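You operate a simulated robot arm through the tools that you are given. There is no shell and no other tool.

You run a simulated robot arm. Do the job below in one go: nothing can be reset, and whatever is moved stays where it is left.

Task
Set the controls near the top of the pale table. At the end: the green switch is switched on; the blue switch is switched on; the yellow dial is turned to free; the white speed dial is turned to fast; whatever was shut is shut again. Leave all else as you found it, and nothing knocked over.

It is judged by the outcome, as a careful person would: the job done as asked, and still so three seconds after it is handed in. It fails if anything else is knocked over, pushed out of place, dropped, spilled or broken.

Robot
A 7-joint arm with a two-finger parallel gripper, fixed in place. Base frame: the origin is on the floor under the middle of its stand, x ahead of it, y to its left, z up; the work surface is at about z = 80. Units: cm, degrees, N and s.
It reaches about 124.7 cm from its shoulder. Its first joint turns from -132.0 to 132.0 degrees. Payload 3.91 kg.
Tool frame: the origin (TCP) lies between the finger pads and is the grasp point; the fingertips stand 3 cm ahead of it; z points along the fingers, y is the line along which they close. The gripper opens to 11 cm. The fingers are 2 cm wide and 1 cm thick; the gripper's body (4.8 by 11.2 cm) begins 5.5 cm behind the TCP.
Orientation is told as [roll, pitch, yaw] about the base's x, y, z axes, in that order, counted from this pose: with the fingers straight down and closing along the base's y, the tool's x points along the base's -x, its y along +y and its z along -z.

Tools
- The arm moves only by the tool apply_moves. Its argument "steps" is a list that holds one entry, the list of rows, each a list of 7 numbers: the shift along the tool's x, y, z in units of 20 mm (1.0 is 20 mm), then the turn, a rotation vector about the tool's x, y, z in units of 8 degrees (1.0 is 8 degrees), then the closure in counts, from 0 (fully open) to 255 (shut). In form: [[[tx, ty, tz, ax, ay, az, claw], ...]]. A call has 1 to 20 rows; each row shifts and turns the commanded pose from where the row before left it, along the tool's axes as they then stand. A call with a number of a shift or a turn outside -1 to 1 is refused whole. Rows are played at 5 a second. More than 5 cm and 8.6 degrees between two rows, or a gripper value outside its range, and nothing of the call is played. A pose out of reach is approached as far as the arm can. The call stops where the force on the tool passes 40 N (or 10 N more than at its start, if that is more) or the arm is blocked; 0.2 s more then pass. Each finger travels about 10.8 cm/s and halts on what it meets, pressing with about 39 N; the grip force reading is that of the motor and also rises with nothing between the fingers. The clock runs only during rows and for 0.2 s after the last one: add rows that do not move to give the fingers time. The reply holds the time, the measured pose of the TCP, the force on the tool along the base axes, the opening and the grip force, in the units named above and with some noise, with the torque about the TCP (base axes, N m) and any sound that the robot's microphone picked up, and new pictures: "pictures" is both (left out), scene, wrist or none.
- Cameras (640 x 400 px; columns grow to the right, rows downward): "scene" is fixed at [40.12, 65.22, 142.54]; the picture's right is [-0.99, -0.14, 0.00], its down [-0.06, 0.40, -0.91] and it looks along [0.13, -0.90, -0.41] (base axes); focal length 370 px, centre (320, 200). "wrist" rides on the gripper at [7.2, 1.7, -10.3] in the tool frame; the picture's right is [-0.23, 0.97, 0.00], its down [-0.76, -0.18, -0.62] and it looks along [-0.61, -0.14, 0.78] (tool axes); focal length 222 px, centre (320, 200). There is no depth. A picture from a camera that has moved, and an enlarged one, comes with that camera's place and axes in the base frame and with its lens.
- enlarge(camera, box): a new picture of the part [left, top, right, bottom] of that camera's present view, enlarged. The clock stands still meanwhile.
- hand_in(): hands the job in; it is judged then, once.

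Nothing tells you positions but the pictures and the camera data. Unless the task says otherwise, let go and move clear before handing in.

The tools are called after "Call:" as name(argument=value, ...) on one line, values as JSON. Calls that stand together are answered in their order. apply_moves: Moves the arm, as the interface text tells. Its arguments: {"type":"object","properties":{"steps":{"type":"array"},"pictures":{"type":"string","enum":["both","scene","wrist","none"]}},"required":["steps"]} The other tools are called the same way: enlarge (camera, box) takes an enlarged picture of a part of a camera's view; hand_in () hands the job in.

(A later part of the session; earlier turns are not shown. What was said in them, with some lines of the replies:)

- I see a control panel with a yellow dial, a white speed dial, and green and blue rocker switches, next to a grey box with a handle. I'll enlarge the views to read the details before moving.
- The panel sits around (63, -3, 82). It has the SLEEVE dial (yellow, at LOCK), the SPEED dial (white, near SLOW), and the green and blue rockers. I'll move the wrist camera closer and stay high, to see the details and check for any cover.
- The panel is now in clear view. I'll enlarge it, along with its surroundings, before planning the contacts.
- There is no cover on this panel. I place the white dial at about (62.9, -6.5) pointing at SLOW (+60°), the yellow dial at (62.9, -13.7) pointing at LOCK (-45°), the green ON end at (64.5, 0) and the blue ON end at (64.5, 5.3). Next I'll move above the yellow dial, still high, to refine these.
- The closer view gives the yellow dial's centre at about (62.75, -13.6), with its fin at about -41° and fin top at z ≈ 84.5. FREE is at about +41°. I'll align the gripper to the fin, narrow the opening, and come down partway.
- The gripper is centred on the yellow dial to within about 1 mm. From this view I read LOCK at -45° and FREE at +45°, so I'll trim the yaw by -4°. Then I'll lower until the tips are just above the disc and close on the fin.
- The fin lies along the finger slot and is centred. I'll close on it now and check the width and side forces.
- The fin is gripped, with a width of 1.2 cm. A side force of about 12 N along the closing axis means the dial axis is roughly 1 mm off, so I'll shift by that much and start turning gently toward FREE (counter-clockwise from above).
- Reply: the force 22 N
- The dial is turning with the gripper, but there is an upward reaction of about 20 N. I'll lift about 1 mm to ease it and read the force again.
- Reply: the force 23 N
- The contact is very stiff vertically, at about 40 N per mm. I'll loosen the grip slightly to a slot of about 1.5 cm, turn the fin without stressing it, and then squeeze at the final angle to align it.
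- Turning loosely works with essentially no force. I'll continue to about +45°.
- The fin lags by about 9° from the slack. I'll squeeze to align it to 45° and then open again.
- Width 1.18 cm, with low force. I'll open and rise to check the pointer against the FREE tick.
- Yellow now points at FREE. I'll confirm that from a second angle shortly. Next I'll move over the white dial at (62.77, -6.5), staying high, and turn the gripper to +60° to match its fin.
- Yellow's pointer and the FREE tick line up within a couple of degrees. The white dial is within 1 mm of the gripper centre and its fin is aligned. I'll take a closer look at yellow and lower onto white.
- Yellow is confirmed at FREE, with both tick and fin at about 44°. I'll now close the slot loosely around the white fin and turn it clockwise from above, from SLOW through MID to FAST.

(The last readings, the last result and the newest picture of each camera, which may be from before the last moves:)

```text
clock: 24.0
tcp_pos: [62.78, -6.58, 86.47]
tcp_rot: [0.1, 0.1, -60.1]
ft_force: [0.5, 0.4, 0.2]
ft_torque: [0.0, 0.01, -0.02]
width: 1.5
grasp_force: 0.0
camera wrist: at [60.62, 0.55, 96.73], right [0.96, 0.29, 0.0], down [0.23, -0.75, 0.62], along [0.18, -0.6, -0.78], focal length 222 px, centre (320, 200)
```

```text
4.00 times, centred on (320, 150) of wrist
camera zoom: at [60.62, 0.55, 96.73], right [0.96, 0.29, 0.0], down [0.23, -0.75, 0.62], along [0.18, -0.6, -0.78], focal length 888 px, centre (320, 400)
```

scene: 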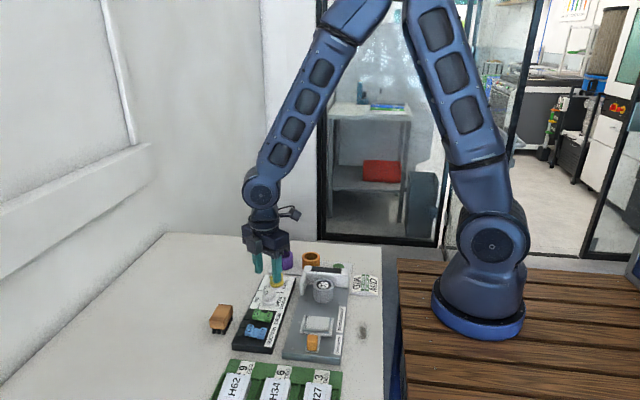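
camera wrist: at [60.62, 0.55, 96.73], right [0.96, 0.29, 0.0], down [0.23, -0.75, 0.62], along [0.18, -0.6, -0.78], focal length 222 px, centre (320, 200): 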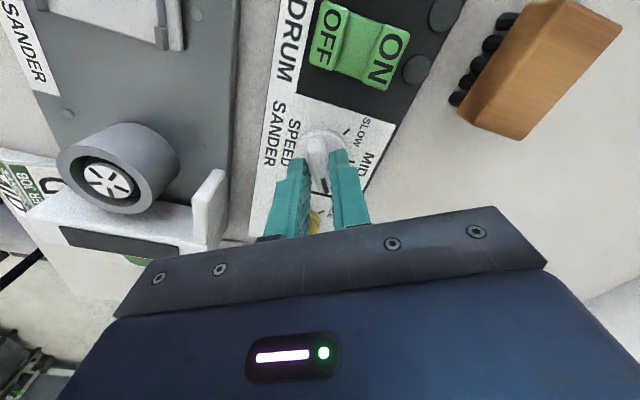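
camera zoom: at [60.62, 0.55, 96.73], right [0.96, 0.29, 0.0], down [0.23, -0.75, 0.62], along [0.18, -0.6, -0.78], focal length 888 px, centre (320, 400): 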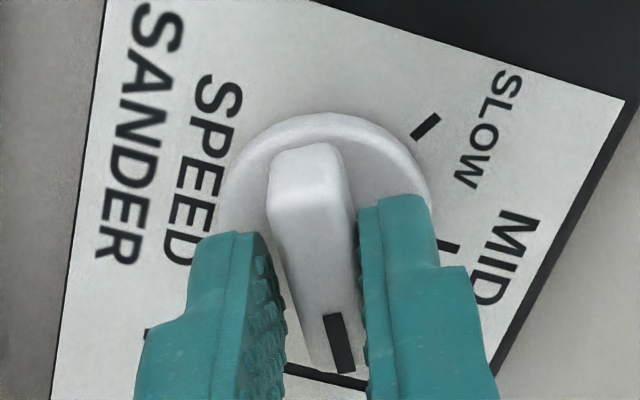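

The white fin is nearly aligned with the slot at -60°. I'll squeeze to set it, then open and rise to check.

Call:
apply_moves(steps=[[[0, 0, 0, 0, 0, 0, 235], [0, 0, 0, 0, 0, 0, 255], [0, 0, 0, 0, 0, 0, 255], [0, 0, 0, 0, 0, 0, 255]]], pictures="none")

Call:
apply_moves(steps=[[[0, 0, 0, 0, 0, 0, 200], [0, 0, 0, 0, 0, 0, 139], [0, 0, 0, 0, 0, 0, 139], [0, 0, -0.7, 0, 0, 0, 139], [0, 0, -0.9, 0, 0, 0, 139], [0, 0, -0.9, 0, 0, 0, 139], [0, 0, 0, 0, 0, 0, 139]]], pictures="both")

Call:
enlarge(camera="wrist", box=[240, 60, 400, 160])

Call:
enlarge(camera="scene", box=[230, 260, 310, 350])

```text
clock: 25.0
tcp_pos: [63.0, -6.6, 86.38]
tcp_rot: [0.0, -0.1, -60.1]
ft_force: [13.0, 10.0, -1.6]
ft_torque: [0.1, -0.35, 0.1]
width: 1.2
grasp_force: 44.5
```

```text
clock: 26.6
tcp_pos: [62.78, -6.7, 91.37]
tcp_rot: [0.0, 0.0, -60.1]
ft_force: [0.8, 0.3, 0.0]
ft_torque: [-0.01, 0.01, -0.02]
width: 5.01
grasp_force: 0.0
camera wrist: at [60.65, 0.45, 101.73], right [0.96, 0.29, 0.0], down [0.23, -0.75, 0.62], along [0.18, -0.6, -0.78], focal length 222 px, centre (320, 200)
```

scene: 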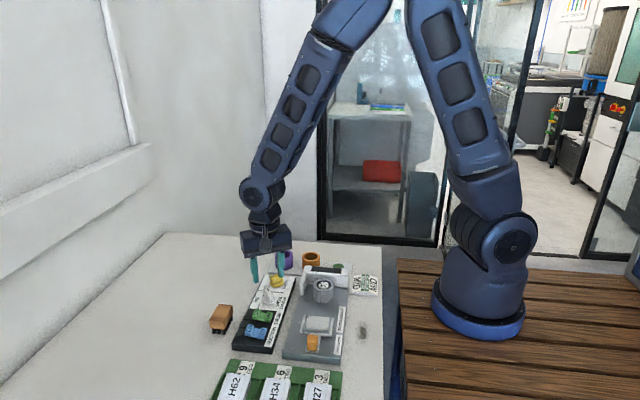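
wrist: 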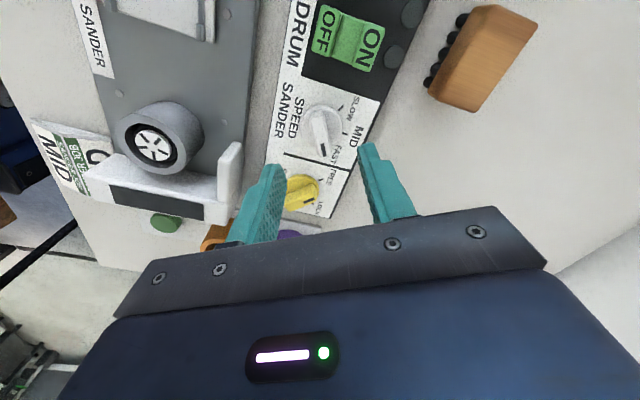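

```text
4.00 times, centred on (320, 110) of wrist
camera zoom: at [60.65, 0.45, 101.73], right [0.96, 0.29, 0.0], down [0.23, -0.75, 0.62], along [0.18, -0.6, -0.78], focal length 888 px, centre (320, 560)
```

zoom: 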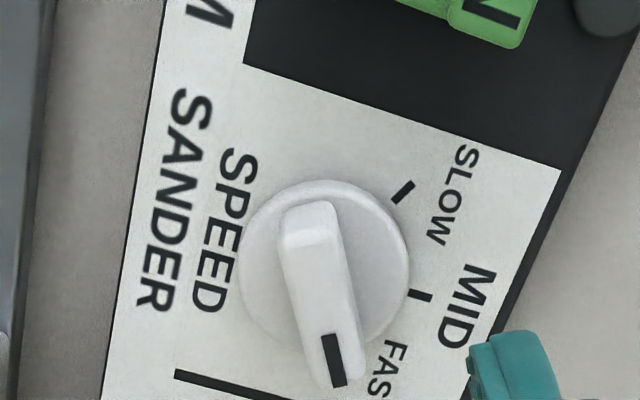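

```text
4.44 times, centred on (270, 305) of scene
camera zoom: at [40.12, 65.22, 142.54], right [-0.99, -0.14, 0.0], down [-0.06, 0.4, -0.91], along [0.13, -0.9, -0.41], focal length 1645 px, centre (542, -267)
```

zoom: 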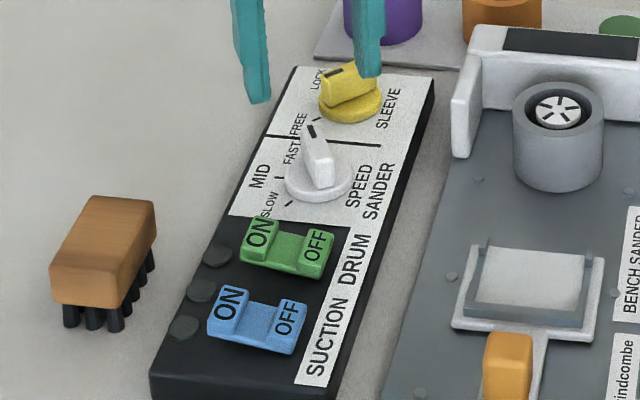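

White now points at FAST. The middle lamp has also gone out, which looks like a consequence of the new settings. Next I'll square up the gripper, close the fingers, and look down on the green rocker's ON end.

Call:
apply_moves(steps=[[[0, 0, -0.7, 0, 0, -0.94, 139], [0, 0, -0.7, 0, 0, -0.94, 139], [0, 0, 0, 0, 0, -0.94, 139], [0, 0, 0, 0, 0, -0.94, 139], [0, 0, 0, 0, 0, -0.94, 139], [0, 0, 0, 0, 0, -0.94, 139], [0, 0, 0, 0, 0, -0.94, 255], [0, 0, 0, 0, 0, -0.94, 255], [-0.219, 0.831, 0, 0, 0, 0, 255], [-0.219, 0.831, 0, 0, 0, 0, 255], [-0.219, 0.831, 0, 0, 0, 0, 255], [-0.219, 0.831, 0, 0, 0, 0, 255], [0, 0, 0, 0, 0, 0, 255]]], pictures="both")

Call:
enlarge(camera="wrist", box=[200, 50, 440, 200])

Call:
enlarge(camera="wrist", box=[160, 70, 320, 170])

Call:
enlarge(camera="scene", box=[220, 250, 310, 350])

```text
clock: 29.4
tcp_pos: [64.56, 0.19, 94.3]
tcp_rot: [0.0, 0.0, 0.1]
ft_force: [-0.1, -0.3, 0.2]
ft_torque: [-0.01, -0.01, -0.02]
width: 0.0
grasp_force: 38.0
camera wrist: at [57.25, 1.73, 104.57], right [0.23, 0.97, 0.0], down [0.76, -0.18, 0.62], along [0.61, -0.14, -0.78], focal length 222 px, centre (320, 200)
```

scene: 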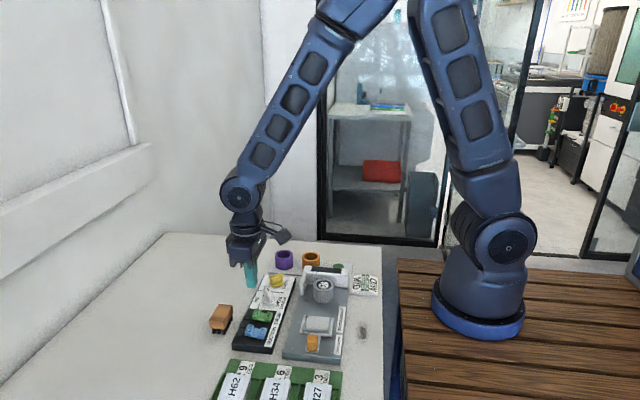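
wrist: 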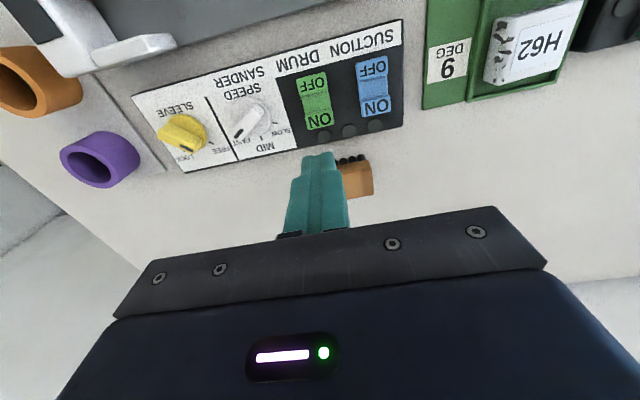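

```text
2.67 times, centred on (320, 125) of wrist
camera zoom: at [57.25, 1.73, 104.57], right [0.23, 0.97, 0.0], down [0.76, -0.18, 0.62], along [0.61, -0.14, -0.78], focal length 592 px, centre (320, 400)
```

zoom: 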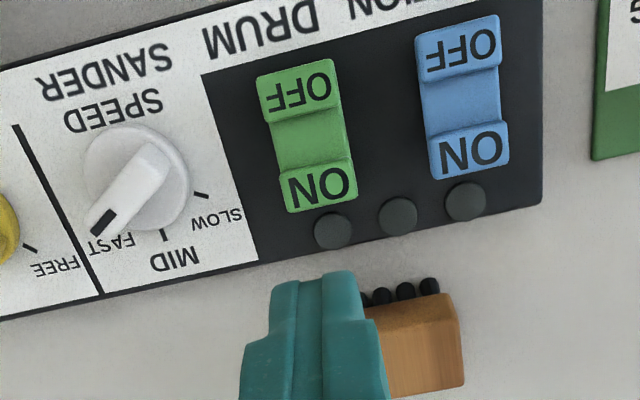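

```text
4.00 times, centred on (240, 120) of wrist
camera zoom: at [57.25, 1.73, 104.57], right [0.23, 0.97, 0.0], down [0.76, -0.18, 0.62], along [0.61, -0.14, -0.78], focal length 888 px, centre (640, 520)
```

zoom: 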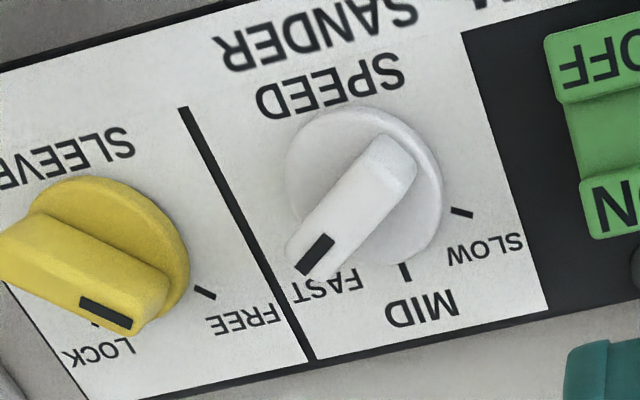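

```text
4.00 times, centred on (265, 300) of scene
camera zoom: at [40.12, 65.22, 142.54], right [-0.99, -0.14, 0.0], down [-0.06, 0.4, -0.91], along [0.13, -0.9, -0.41], focal length 1480 px, centre (540, -200)
```

zoom: 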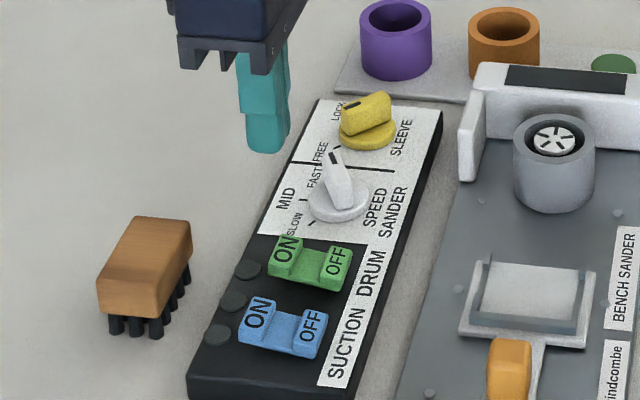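

Both dials check out from this angle as well: white at -59° (FAST) and yellow at 44° (FREE). The closed fingers are over the green ON pad, so I'll descend to just above it and then press in small steps.

Call:
apply_moves(steps=[[[0, 0, 0.8, 0, 0, 0, 255], [0, 0, 0.9, 0, 0, 0, 255], [0, 0, 0.9, 0, 0, 0, 255], [0, 0, 0.7, 0, 0, 0, 255], [0, 0, 0, 0, 0, 0, 255]]], pictures="both")

Call:
enlarge(camera="wrist", box=[240, 80, 400, 200])

Call:
enlarge(camera="scene", box=[230, 280, 300, 350])

```text
clock: 30.6
tcp_pos: [64.46, 0.0, 87.63]
tcp_rot: [0.0, 0.1, 0.0]
ft_force: [-0.3, 0.7, -0.9]
ft_torque: [-0.06, -0.01, 0.04]
width: 0.02
grasp_force: 37.3
camera wrist: at [57.18, 1.67, 98.04], right [0.23, 0.97, 0.0], down [0.76, -0.18, 0.62], along [0.61, -0.14, -0.78], focal length 222 px, centre (320, 200)
```

scene: 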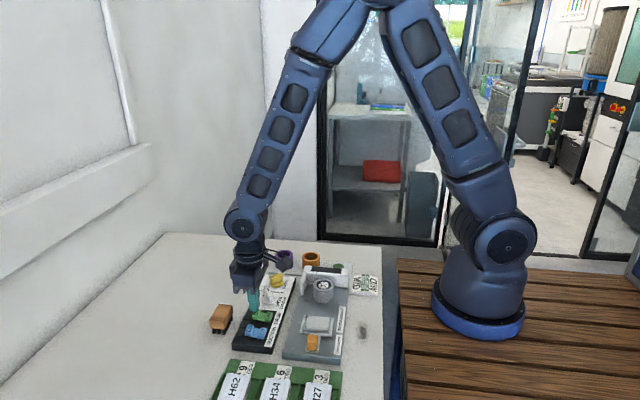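
wrist: 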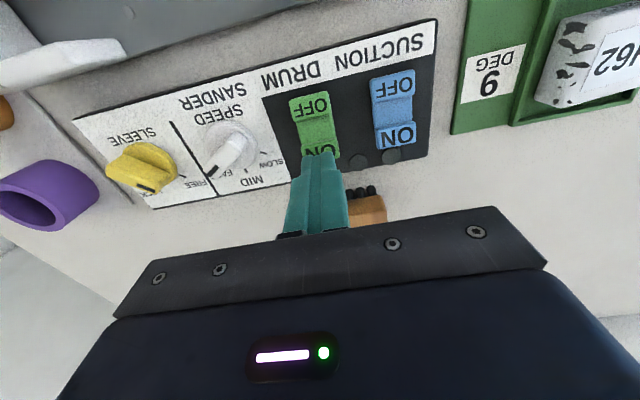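

```text
3.33 times, centred on (320, 140) of wrist
camera zoom: at [57.18, 1.67, 98.04], right [0.23, 0.97, 0.0], down [0.76, -0.18, 0.62], along [0.61, -0.14, -0.78], focal length 740 px, centre (320, 400)
```

zoom: 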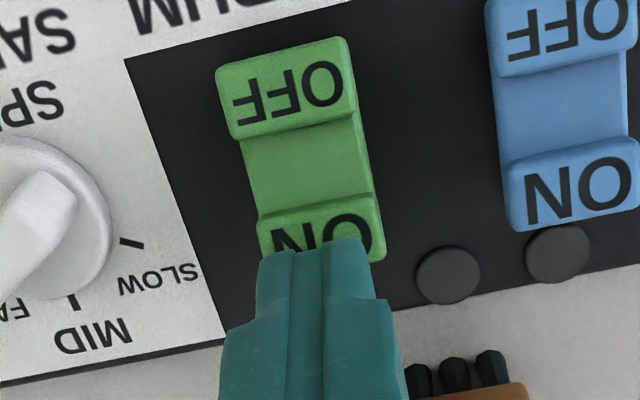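

```text
5.71 times, centred on (265, 315) of scene
camera zoom: at [40.12, 65.22, 142.54], right [-0.99, -0.14, 0.0], down [-0.06, 0.4, -0.91], along [0.13, -0.9, -0.41], focal length 2115 px, centre (634, -457)
```

zoom: 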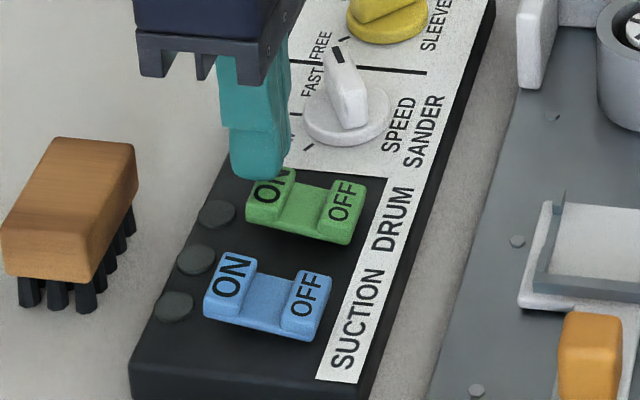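

The tips are about 8 mm above the ON pad and well placed. I'll press down in 2 mm steps.

Call:
apply_moves(steps=[[[0, 0, 0.1, 0, 0, 0, 255], [0, 0, 0.1, 0, 0, 0, 255], [0, 0, 0.1, 0, 0, 0, 255], [0, 0, 0.1, 0, 0, 0, 255], [0, 0, 0.1, 0, 0, 0, 255], [0, 0, 0.1, 0, 0, 0, 255]]], pictures="scene")

Call:
enlarge(camera="scene", box=[230, 280, 300, 350])

```text
clock: 32.0
tcp_pos: [64.54, -0.01, 86.52]
tcp_rot: [0.0, 0.1, 0.1]
ft_force: [-3.5, -1.1, 21.8]
ft_torque: [-0.06, 0.3, 0.1]
width: 0.02
grasp_force: 37.6
```

scene: 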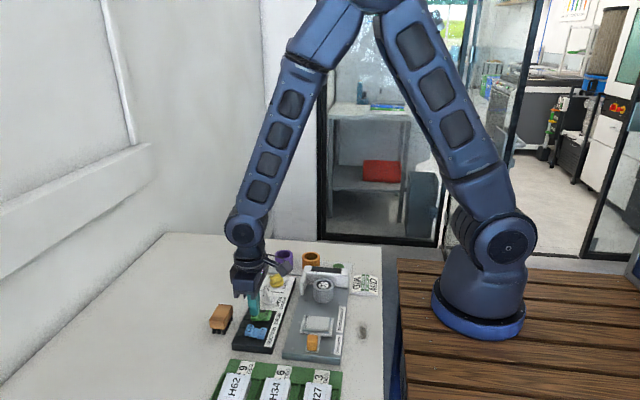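

```text
5.71 times, centred on (265, 315) of scene
camera zoom: at [40.12, 65.22, 142.54], right [-0.99, -0.14, 0.0], down [-0.06, 0.4, -0.91], along [0.13, -0.9, -0.41], focal length 2115 px, centre (634, -457)
```

zoom: 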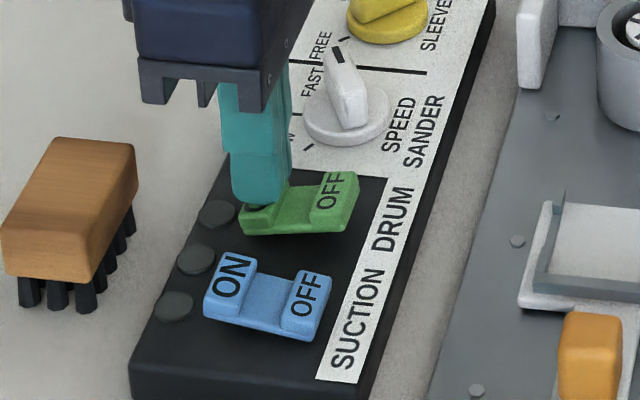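

The green rocker has tipped, with its OFF end raised and the ON end bottomed at about 22 N. I'll rise and check that it stays.

Call:
apply_moves(steps=[[[0, 0, -0.4, 0, 0, 0, 255], [0, 0, -0.8, 0, 0, 0, 255], [0, 0, -0.8, 0, 0, 0, 255], [0, 0, 0, 0, 0, 0, 255]]], pictures="both")

Call:
enlarge(camera="scene", box=[230, 280, 300, 350])

Call:
enlarge(camera="wrist", box=[240, 50, 440, 200])

```text
clock: 33.0
tcp_pos: [64.57, -0.0, 90.51]
tcp_rot: [-0.1, -0.1, 0.2]
ft_force: [0.6, -0.4, -0.4]
ft_torque: [-0.02, -0.02, 0.0]
width: 0.0
grasp_force: 37.9
camera wrist: at [57.25, 1.62, 100.84], right [0.23, 0.97, 0.0], down [0.76, -0.18, 0.62], along [0.61, -0.14, -0.78], focal length 222 px, centre (320, 200)
```

scene: 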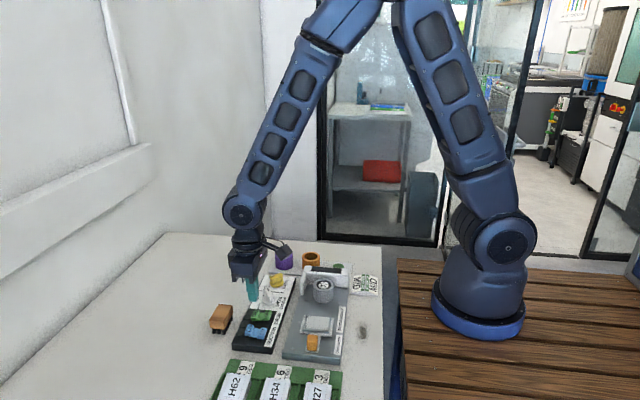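
wrist: 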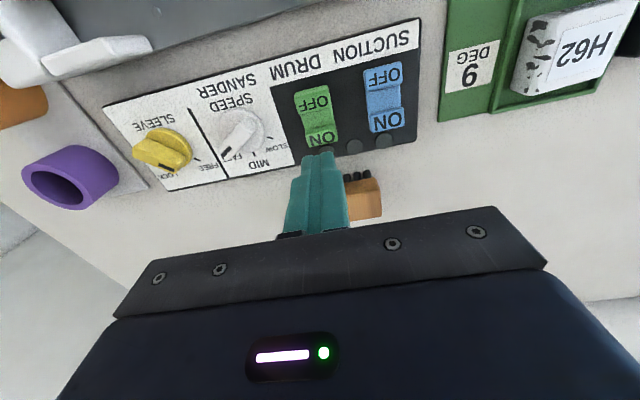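

```text
5.71 times, centred on (265, 315) of scene
camera zoom: at [40.12, 65.22, 142.54], right [-0.99, -0.14, 0.0], down [-0.06, 0.4, -0.91], along [0.13, -0.9, -0.41], focal length 2115 px, centre (634, -457)
```

zoom: 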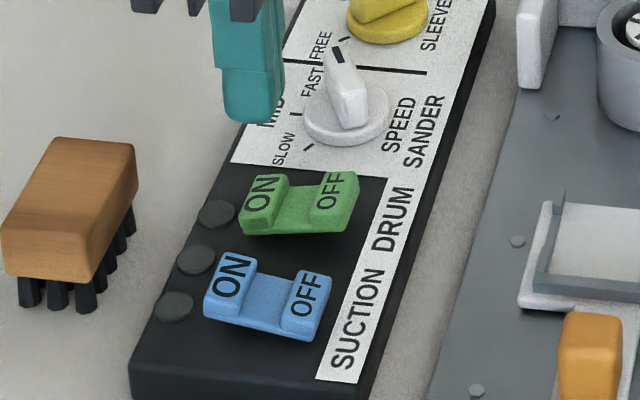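

```text
2.67 times, centred on (340, 125) of wrist
camera zoom: at [57.25, 1.62, 100.84], right [0.23, 0.97, 0.0], down [0.76, -0.18, 0.62], along [0.61, -0.14, -0.78], focal length 592 px, centre (267, 400)
```

zoom: 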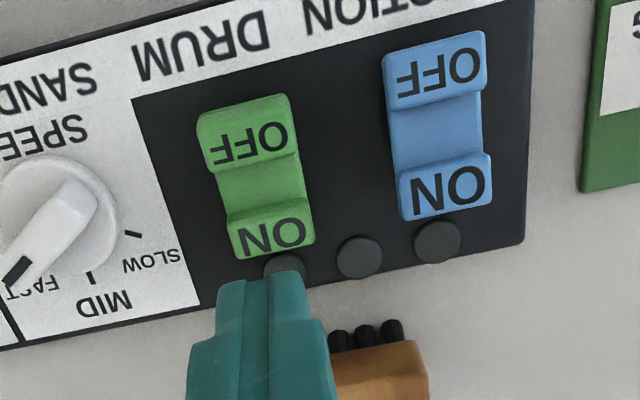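

Green is on and holding. Next is blue at (64.4, 5.33): I'll move across at this height, lower to just above its ON pad, and press in the same way.

Call:
apply_moves(steps=[[[0, 0.9, 0, 0, 0, 0, 255], [0, 0.9, 0, 0, 0, 0, 255], [0, 0.9, 0, 0, 0, 0, 255], [0, 0, 0.7, 0, 0, 0, 255], [0, 0, 0.7, 0, 0, 0, 255], [0, 0, 0, 0, 0, 0, 255]]], pictures="both")

Call:
enlarge(camera="wrist", box=[240, 80, 400, 200])

Call:
enlarge(camera="scene", box=[220, 280, 300, 360])

```text
clock: 34.4
tcp_pos: [64.6, 5.44, 87.65]
tcp_rot: [0.0, 0.0, 0.1]
ft_force: [0.5, 0.1, -0.1]
ft_torque: [0.0, 0.0, -0.01]
width: 0.0
grasp_force: 37.7
camera wrist: at [57.28, 7.09, 97.97], right [0.23, 0.97, 0.0], down [0.76, -0.18, 0.62], along [0.61, -0.14, -0.78], focal length 222 px, centre (320, 200)
```

scene: 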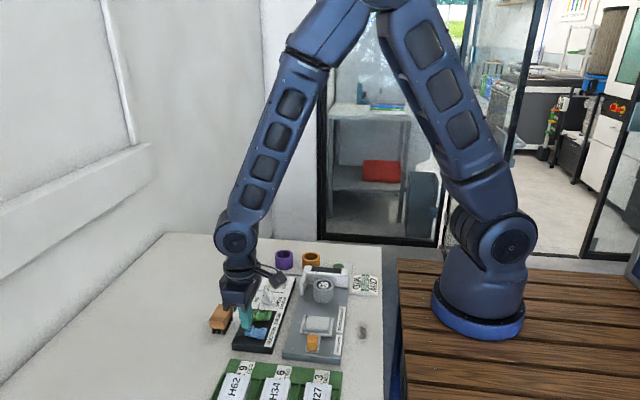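
wrist: 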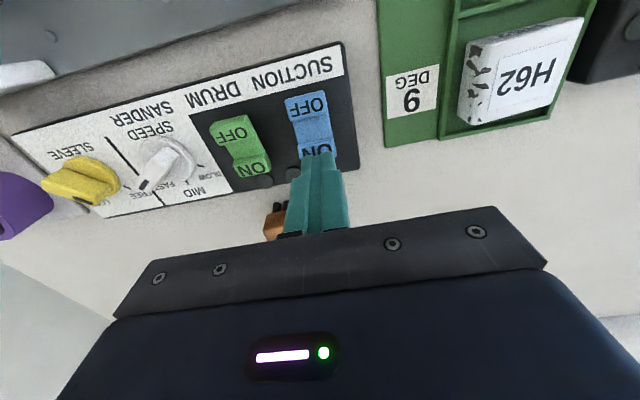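

```text
3.33 times, centred on (320, 140) of wrist
camera zoom: at [57.28, 7.09, 97.97], right [0.23, 0.97, 0.0], down [0.76, -0.18, 0.62], along [0.61, -0.14, -0.78], focal length 740 px, centre (320, 400)
```

zoom: 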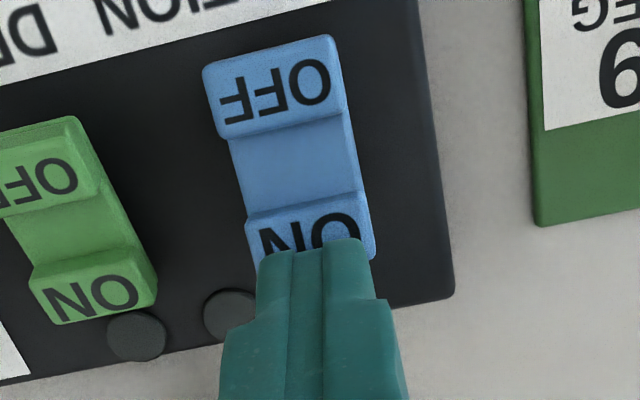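

```text
5.00 times, centred on (260, 320) of scene
camera zoom: at [40.12, 65.22, 142.54], right [-0.99, -0.14, 0.0], down [-0.06, 0.4, -0.91], along [0.13, -0.9, -0.41], focal length 1851 px, centre (620, -400)
```

zoom: 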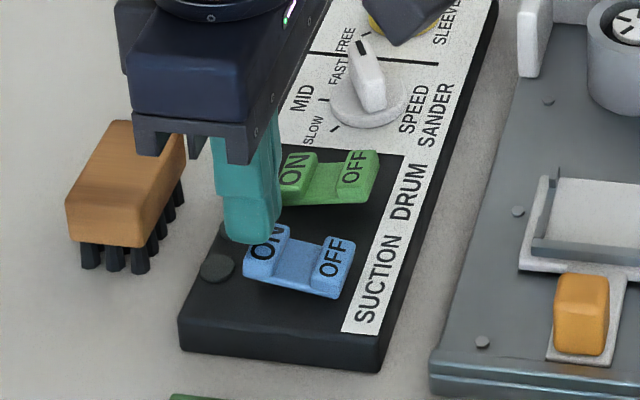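

Call:
apply_moves(steps=[[[0, 0, 0.1, 0, 0, 0, 255], [0, 0, 0.1, 0, 0, 0, 255], [0, 0, 0.1, 0, 0, 0, 255], [0, 0, 0.1, 0, 0, 0, 255], [0, 0, 0.1, 0, 0, 0, 255], [0, 0, 0.05, 0, 0, 0, 255]]], pictures="scene")

Call:
enlarge(camera="scene", box=[220, 280, 300, 360])

```text
clock: 35.8
tcp_pos: [64.48, 5.4, 86.6]
tcp_rot: [-0.1, 0.0, 0.1]
ft_force: [-4.3, -2.4, 7.5]
ft_torque: [-0.05, 0.13, 0.03]
width: 0.0
grasp_force: 38.0
```

scene: 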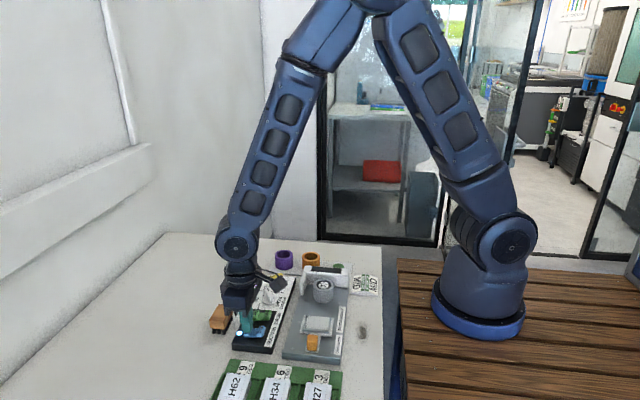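

```text
5.00 times, centred on (260, 320) of scene
camera zoom: at [40.12, 65.22, 142.54], right [-0.99, -0.14, 0.0], down [-0.06, 0.4, -0.91], along [0.13, -0.9, -0.41], focal length 1851 px, centre (620, -400)
```

zoom: 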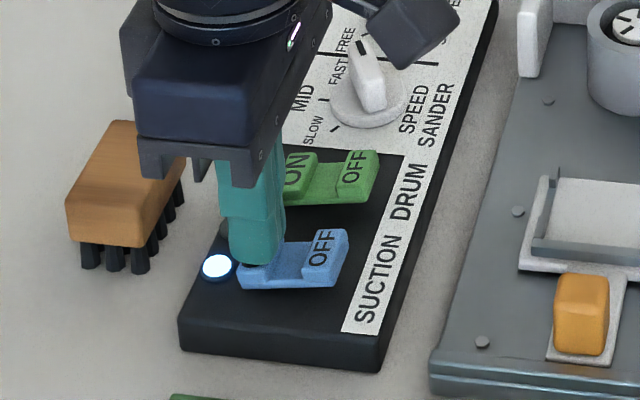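

Blue has tipped and its lamp lit up. I'll rise clear and check all the controls and lamps.

Call:
apply_moves(steps=[[[0, 0, -0.4, 0, 0, 0, 255], [0, 0, -0.9, 0, 0, 0, 255], [0, 0, -0.9, 0, 0, 0, 255], [0.5, 0, -0.9, 0, 0, 0, 255], [0.9, 0, -0.9, 0, 0, 0, 255], [0.9, -0.5, -0.9, 0, 0, 0, 255], [0.9, -0.9, -0.5, 0, 0, 0, 255], [0.9, -0.9, 0, 0, 0, 0, 255], [0, 0, 0, 0, 0, 0, 255]]], pictures="both")

Call:
enlarge(camera="scene", box=[220, 260, 320, 360])

Call:
enlarge(camera="wrist", box=[230, 90, 450, 210])

```text
clock: 37.8
tcp_pos: [56.39, 0.67, 97.24]
tcp_rot: [0.0, -0.1, 0.1]
ft_force: [0.1, -0.8, -0.2]
ft_torque: [-0.03, -0.02, 0.02]
width: 0.0
grasp_force: 38.3
camera wrist: at [48.98, 2.32, 107.65], right [0.23, 0.97, 0.0], down [0.76, -0.18, 0.62], along [0.61, -0.14, -0.78], focal length 222 px, centre (320, 200)
```

scene: 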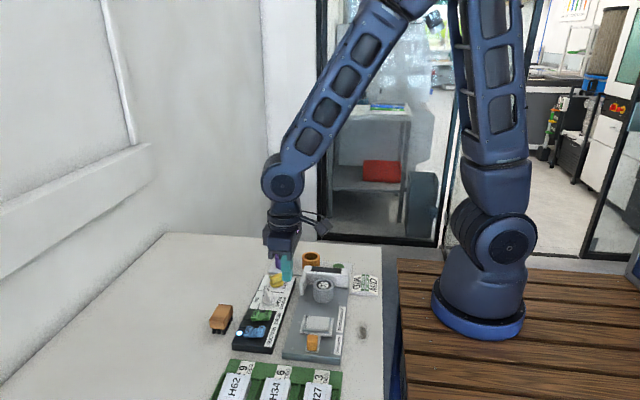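
wrist: 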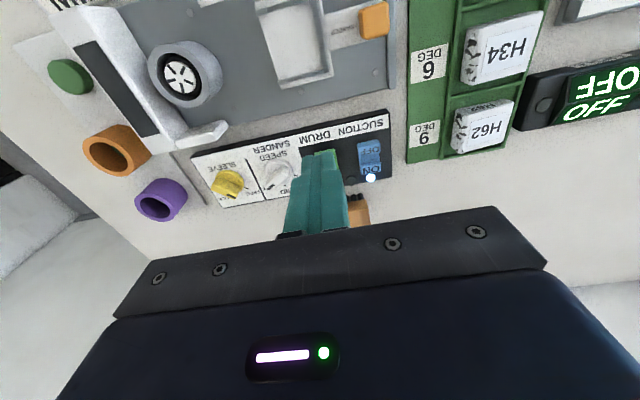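

```text
4.00 times, centred on (270, 310) of scene
camera zoom: at [40.12, 65.22, 142.54], right [-0.99, -0.14, 0.0], down [-0.06, 0.4, -0.91], along [0.13, -0.9, -0.41], focal length 1480 px, centre (520, -240)
```

zoom: 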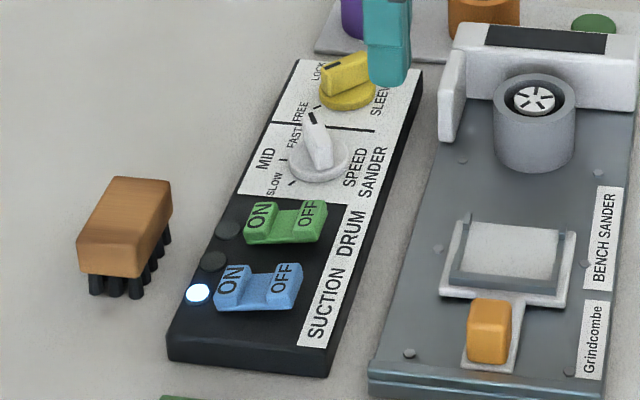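

```text
2.91 times, centred on (340, 150) of wrist
camera zoom: at [48.98, 2.32, 107.65], right [0.23, 0.97, 0.0], down [0.76, -0.18, 0.62], along [0.61, -0.14, -0.78], focal length 646 px, centre (262, 346)
```

zoom: 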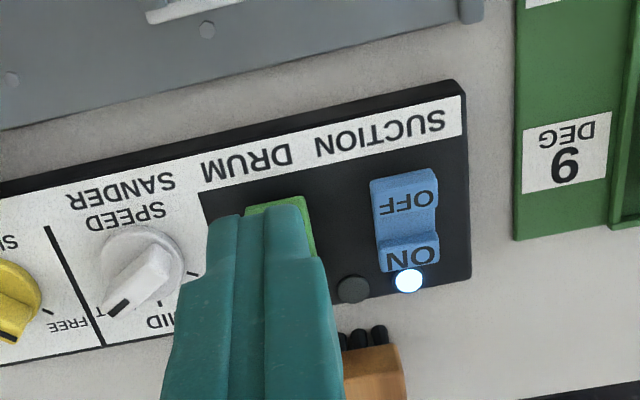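

All four controls look set, and the blue lamp shows suction on. I'll move the arm up and clear, open the gripper as it was at the start, and do a final inspection of the whole area.

Call:
apply_moves(steps=[[[0, 0, -1, 0, 0, 0, 255], [0, 0, -1, 0, 0, 0, 255], [0, 0, -1, 0, 0, 0, 255], [0, 0, -1, 0, 0, 0, 255], [0, 0, -1, 0, 0, 0, 200], [0, -0.5, -1, 0, 0, 0, 100], [-0.5, -0.9, -1, 0, 0, 0, 0], [-0.6, -0.9, -1, 0, 0, 0, 0], [-0.6, -0.9, -1, 0, 0, 0, 0], [-0.6, -0.9, -1, 0, 0, 0, 0], [0, -0.9, -0.5, 0, 0, 0, 0], [0, 0, 0, 0, 0, 0, 0]]], pictures="both")

Call:
enlarge(camera="scene", box=[200, 230, 400, 400])

Call:
enlarge(camera="scene", box=[225, 260, 305, 360])

Call:
enlarge(camera="wrist", box=[270, 30, 430, 130])

```text
clock: 40.4
tcp_pos: [61.09, -9.18, 118.38]
tcp_rot: [0.0, 0.1, 0.1]
ft_force: [0.5, -0.5, -0.7]
ft_torque: [0.0, -0.01, 0.01]
width: 11.01
grasp_force: 0.1
camera wrist: at [53.75, -7.54, 128.75], right [0.23, 0.97, 0.0], down [0.76, -0.18, 0.62], along [0.61, -0.14, -0.78], focal length 222 px, centre (320, 200)
```

scene: 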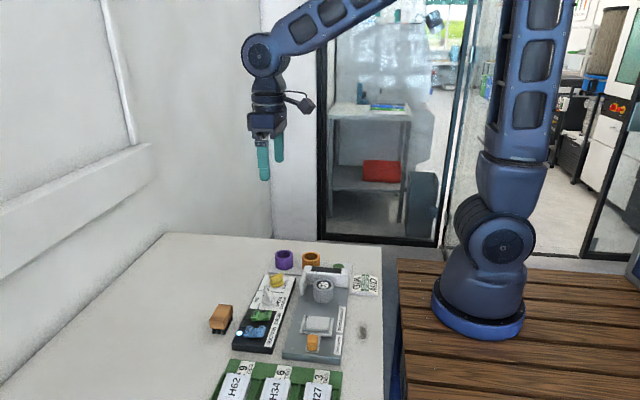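
wrist: 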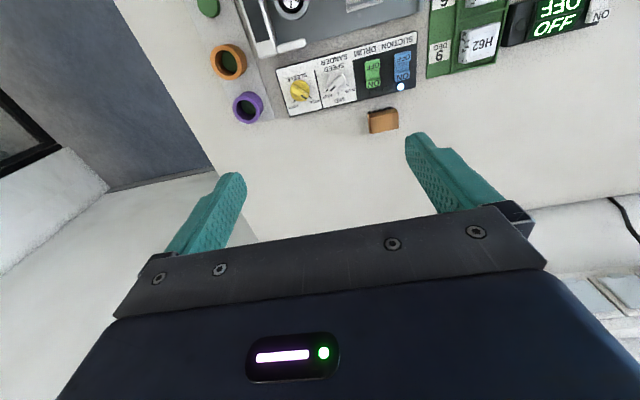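

```text
2.35 times, centred on (300, 315) of scene
camera zoom: at [40.12, 65.22, 142.54], right [-0.99, -0.14, 0.0], down [-0.06, 0.4, -0.91], along [0.13, -0.9, -0.41], focal length 871 px, centre (367, -71)
```

zoom: 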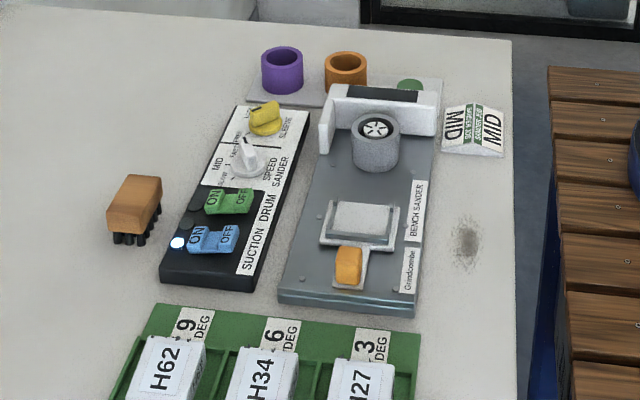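

```text
4.00 times, centred on (265, 310) of scene
camera zoom: at [40.12, 65.22, 142.54], right [-0.99, -0.14, 0.0], down [-0.06, 0.4, -0.91], along [0.13, -0.9, -0.41], focal length 1480 px, centre (540, -240)
```

zoom: 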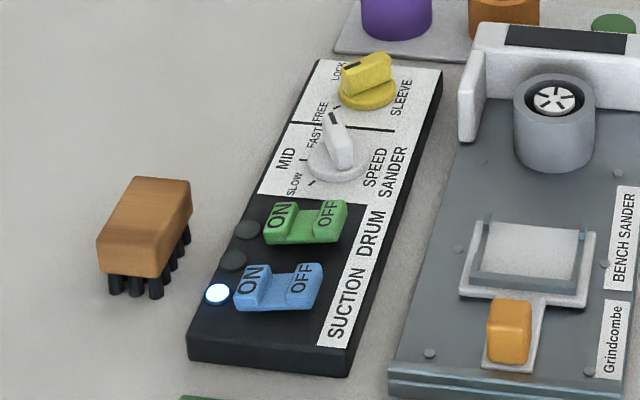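

```text
4.00 times, centred on (350, 80) of wrist
camera zoom: at [53.75, -7.54, 128.75], right [0.23, 0.97, 0.0], down [0.76, -0.18, 0.62], along [0.61, -0.14, -0.78], focal length 888 px, centre (200, 680)
```

zoom: 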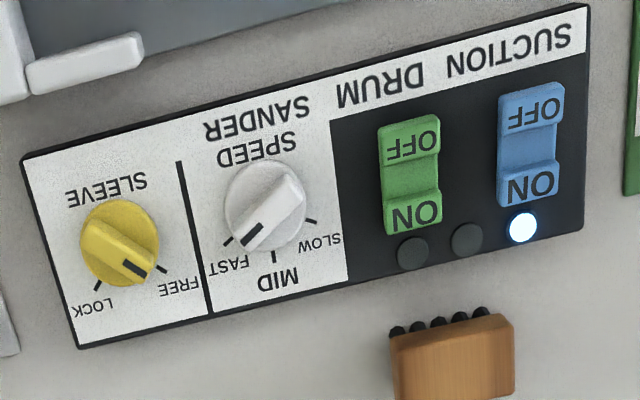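

Call:
enlarge(camera="wrist", box=[318, 66, 358, 91])

Call:
enlarge(camera="wrist", box=[280, 76, 320, 101])

Call:
enlarge(camera="wrist", box=[360, 45, 416, 95])

Call:
enlarge(camera="scene", box=[225, 300, 285, 350])

```text
16.00 times, centred on (338, 78) of wrist
camera zoom: at [53.75, -7.54, 128.75], right [0.23, 0.97, 0.0], down [0.76, -0.18, 0.62], along [0.61, -0.14, -0.78], focal length 3554 px, centre (32, 2144)
```

zoom: 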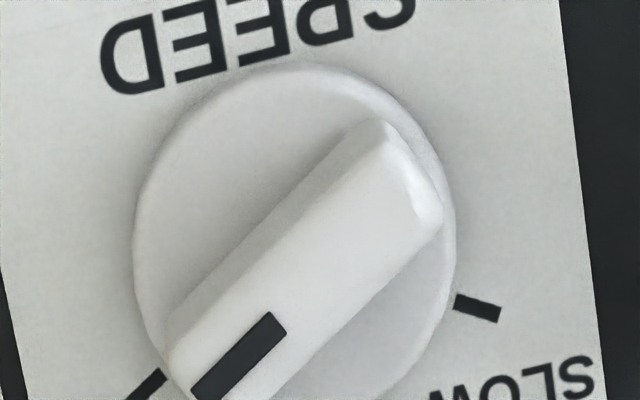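

```text
16.00 times, centred on (300, 88) of wrist
camera zoom: at [53.75, -7.54, 128.75], right [0.23, 0.97, 0.0], down [0.76, -0.18, 0.62], along [0.61, -0.14, -0.78], focal length 3554 px, centre (640, 1984)
```

zoom: 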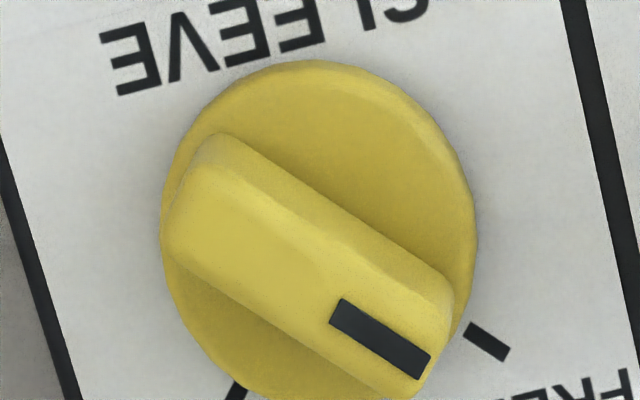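

```text
8.00 times, centred on (388, 70) of wrist
camera zoom: at [53.75, -7.54, 128.75], right [0.23, 0.97, 0.0], down [0.76, -0.18, 0.62], along [0.61, -0.14, -0.78], focal length 1777 px, centre (-224, 1240)
```

zoom: 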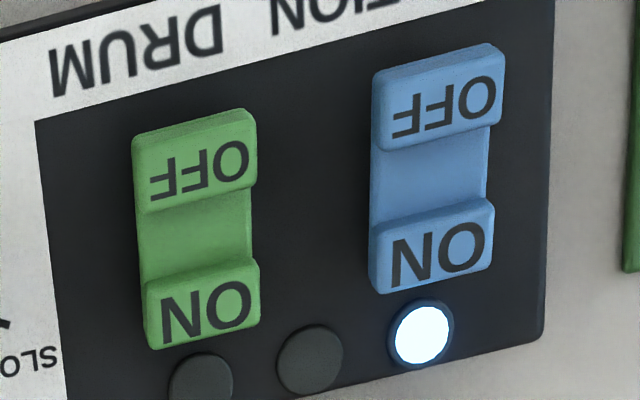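

```text
8.00 times, centred on (255, 325) of scene
camera zoom: at [40.12, 65.22, 142.54], right [-0.99, -0.14, 0.0], down [-0.06, 0.4, -0.91], along [0.13, -0.9, -0.41], focal length 2961 px, centre (840, -800)
```

zoom: 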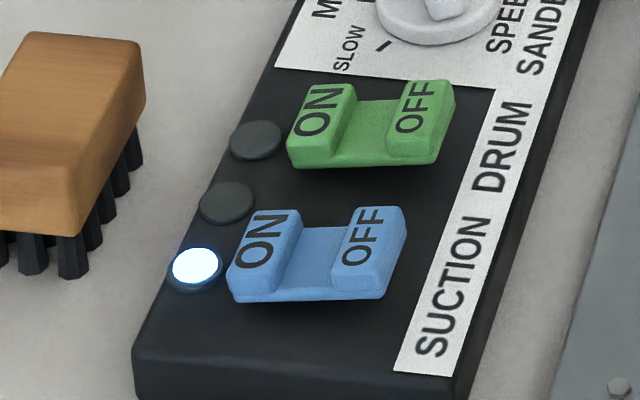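

Final check:
- **Yellow dial:** the pointer is at about 44.5°, on the FREE tick.
- **White dial:** the pointer is at about -60°, on the FAST tick.
- **Switches:** both rockers are tipped to ON with matching tilt, and the blue lamp is lit. The lamp beside green is dark. That may be because the sleeve is set to FREE, but I can't confirm it.
- **Surroundings:** nothing else has moved, no cover was opened, and the arm is clear with the gripper open.

I'm handing in.

Call:
hand_in()

```text
The job is handed in.
```

I set all four controls as asked and handed the job in; the result of the judging hasn't come back.

| Control | Final setting |
|---|---|
| Green switch (drum) | On, with the ON end pressed fully down |
| Blue switch (suction) | On, and its lamp lit up |
| Yellow dial (sleeve) | FREE, pointer within about 2° of the tick |
| White speed dial | FAST, pointer at the tick |

- **Lamps:** the lamp beside the green switch stayed dark even though the switch is on. The amber lamp that was lit at the start went out after I turned the dials. Both may be because the sleeve is now set to FREE, but I couldn't confirm that.
- **Covers:** I found no cover or lid on this panel, so there was nothing to shut again.
- **Surroundings:** nothing else appears moved or knocked over. The arm is back near its starting position with the gripper open.
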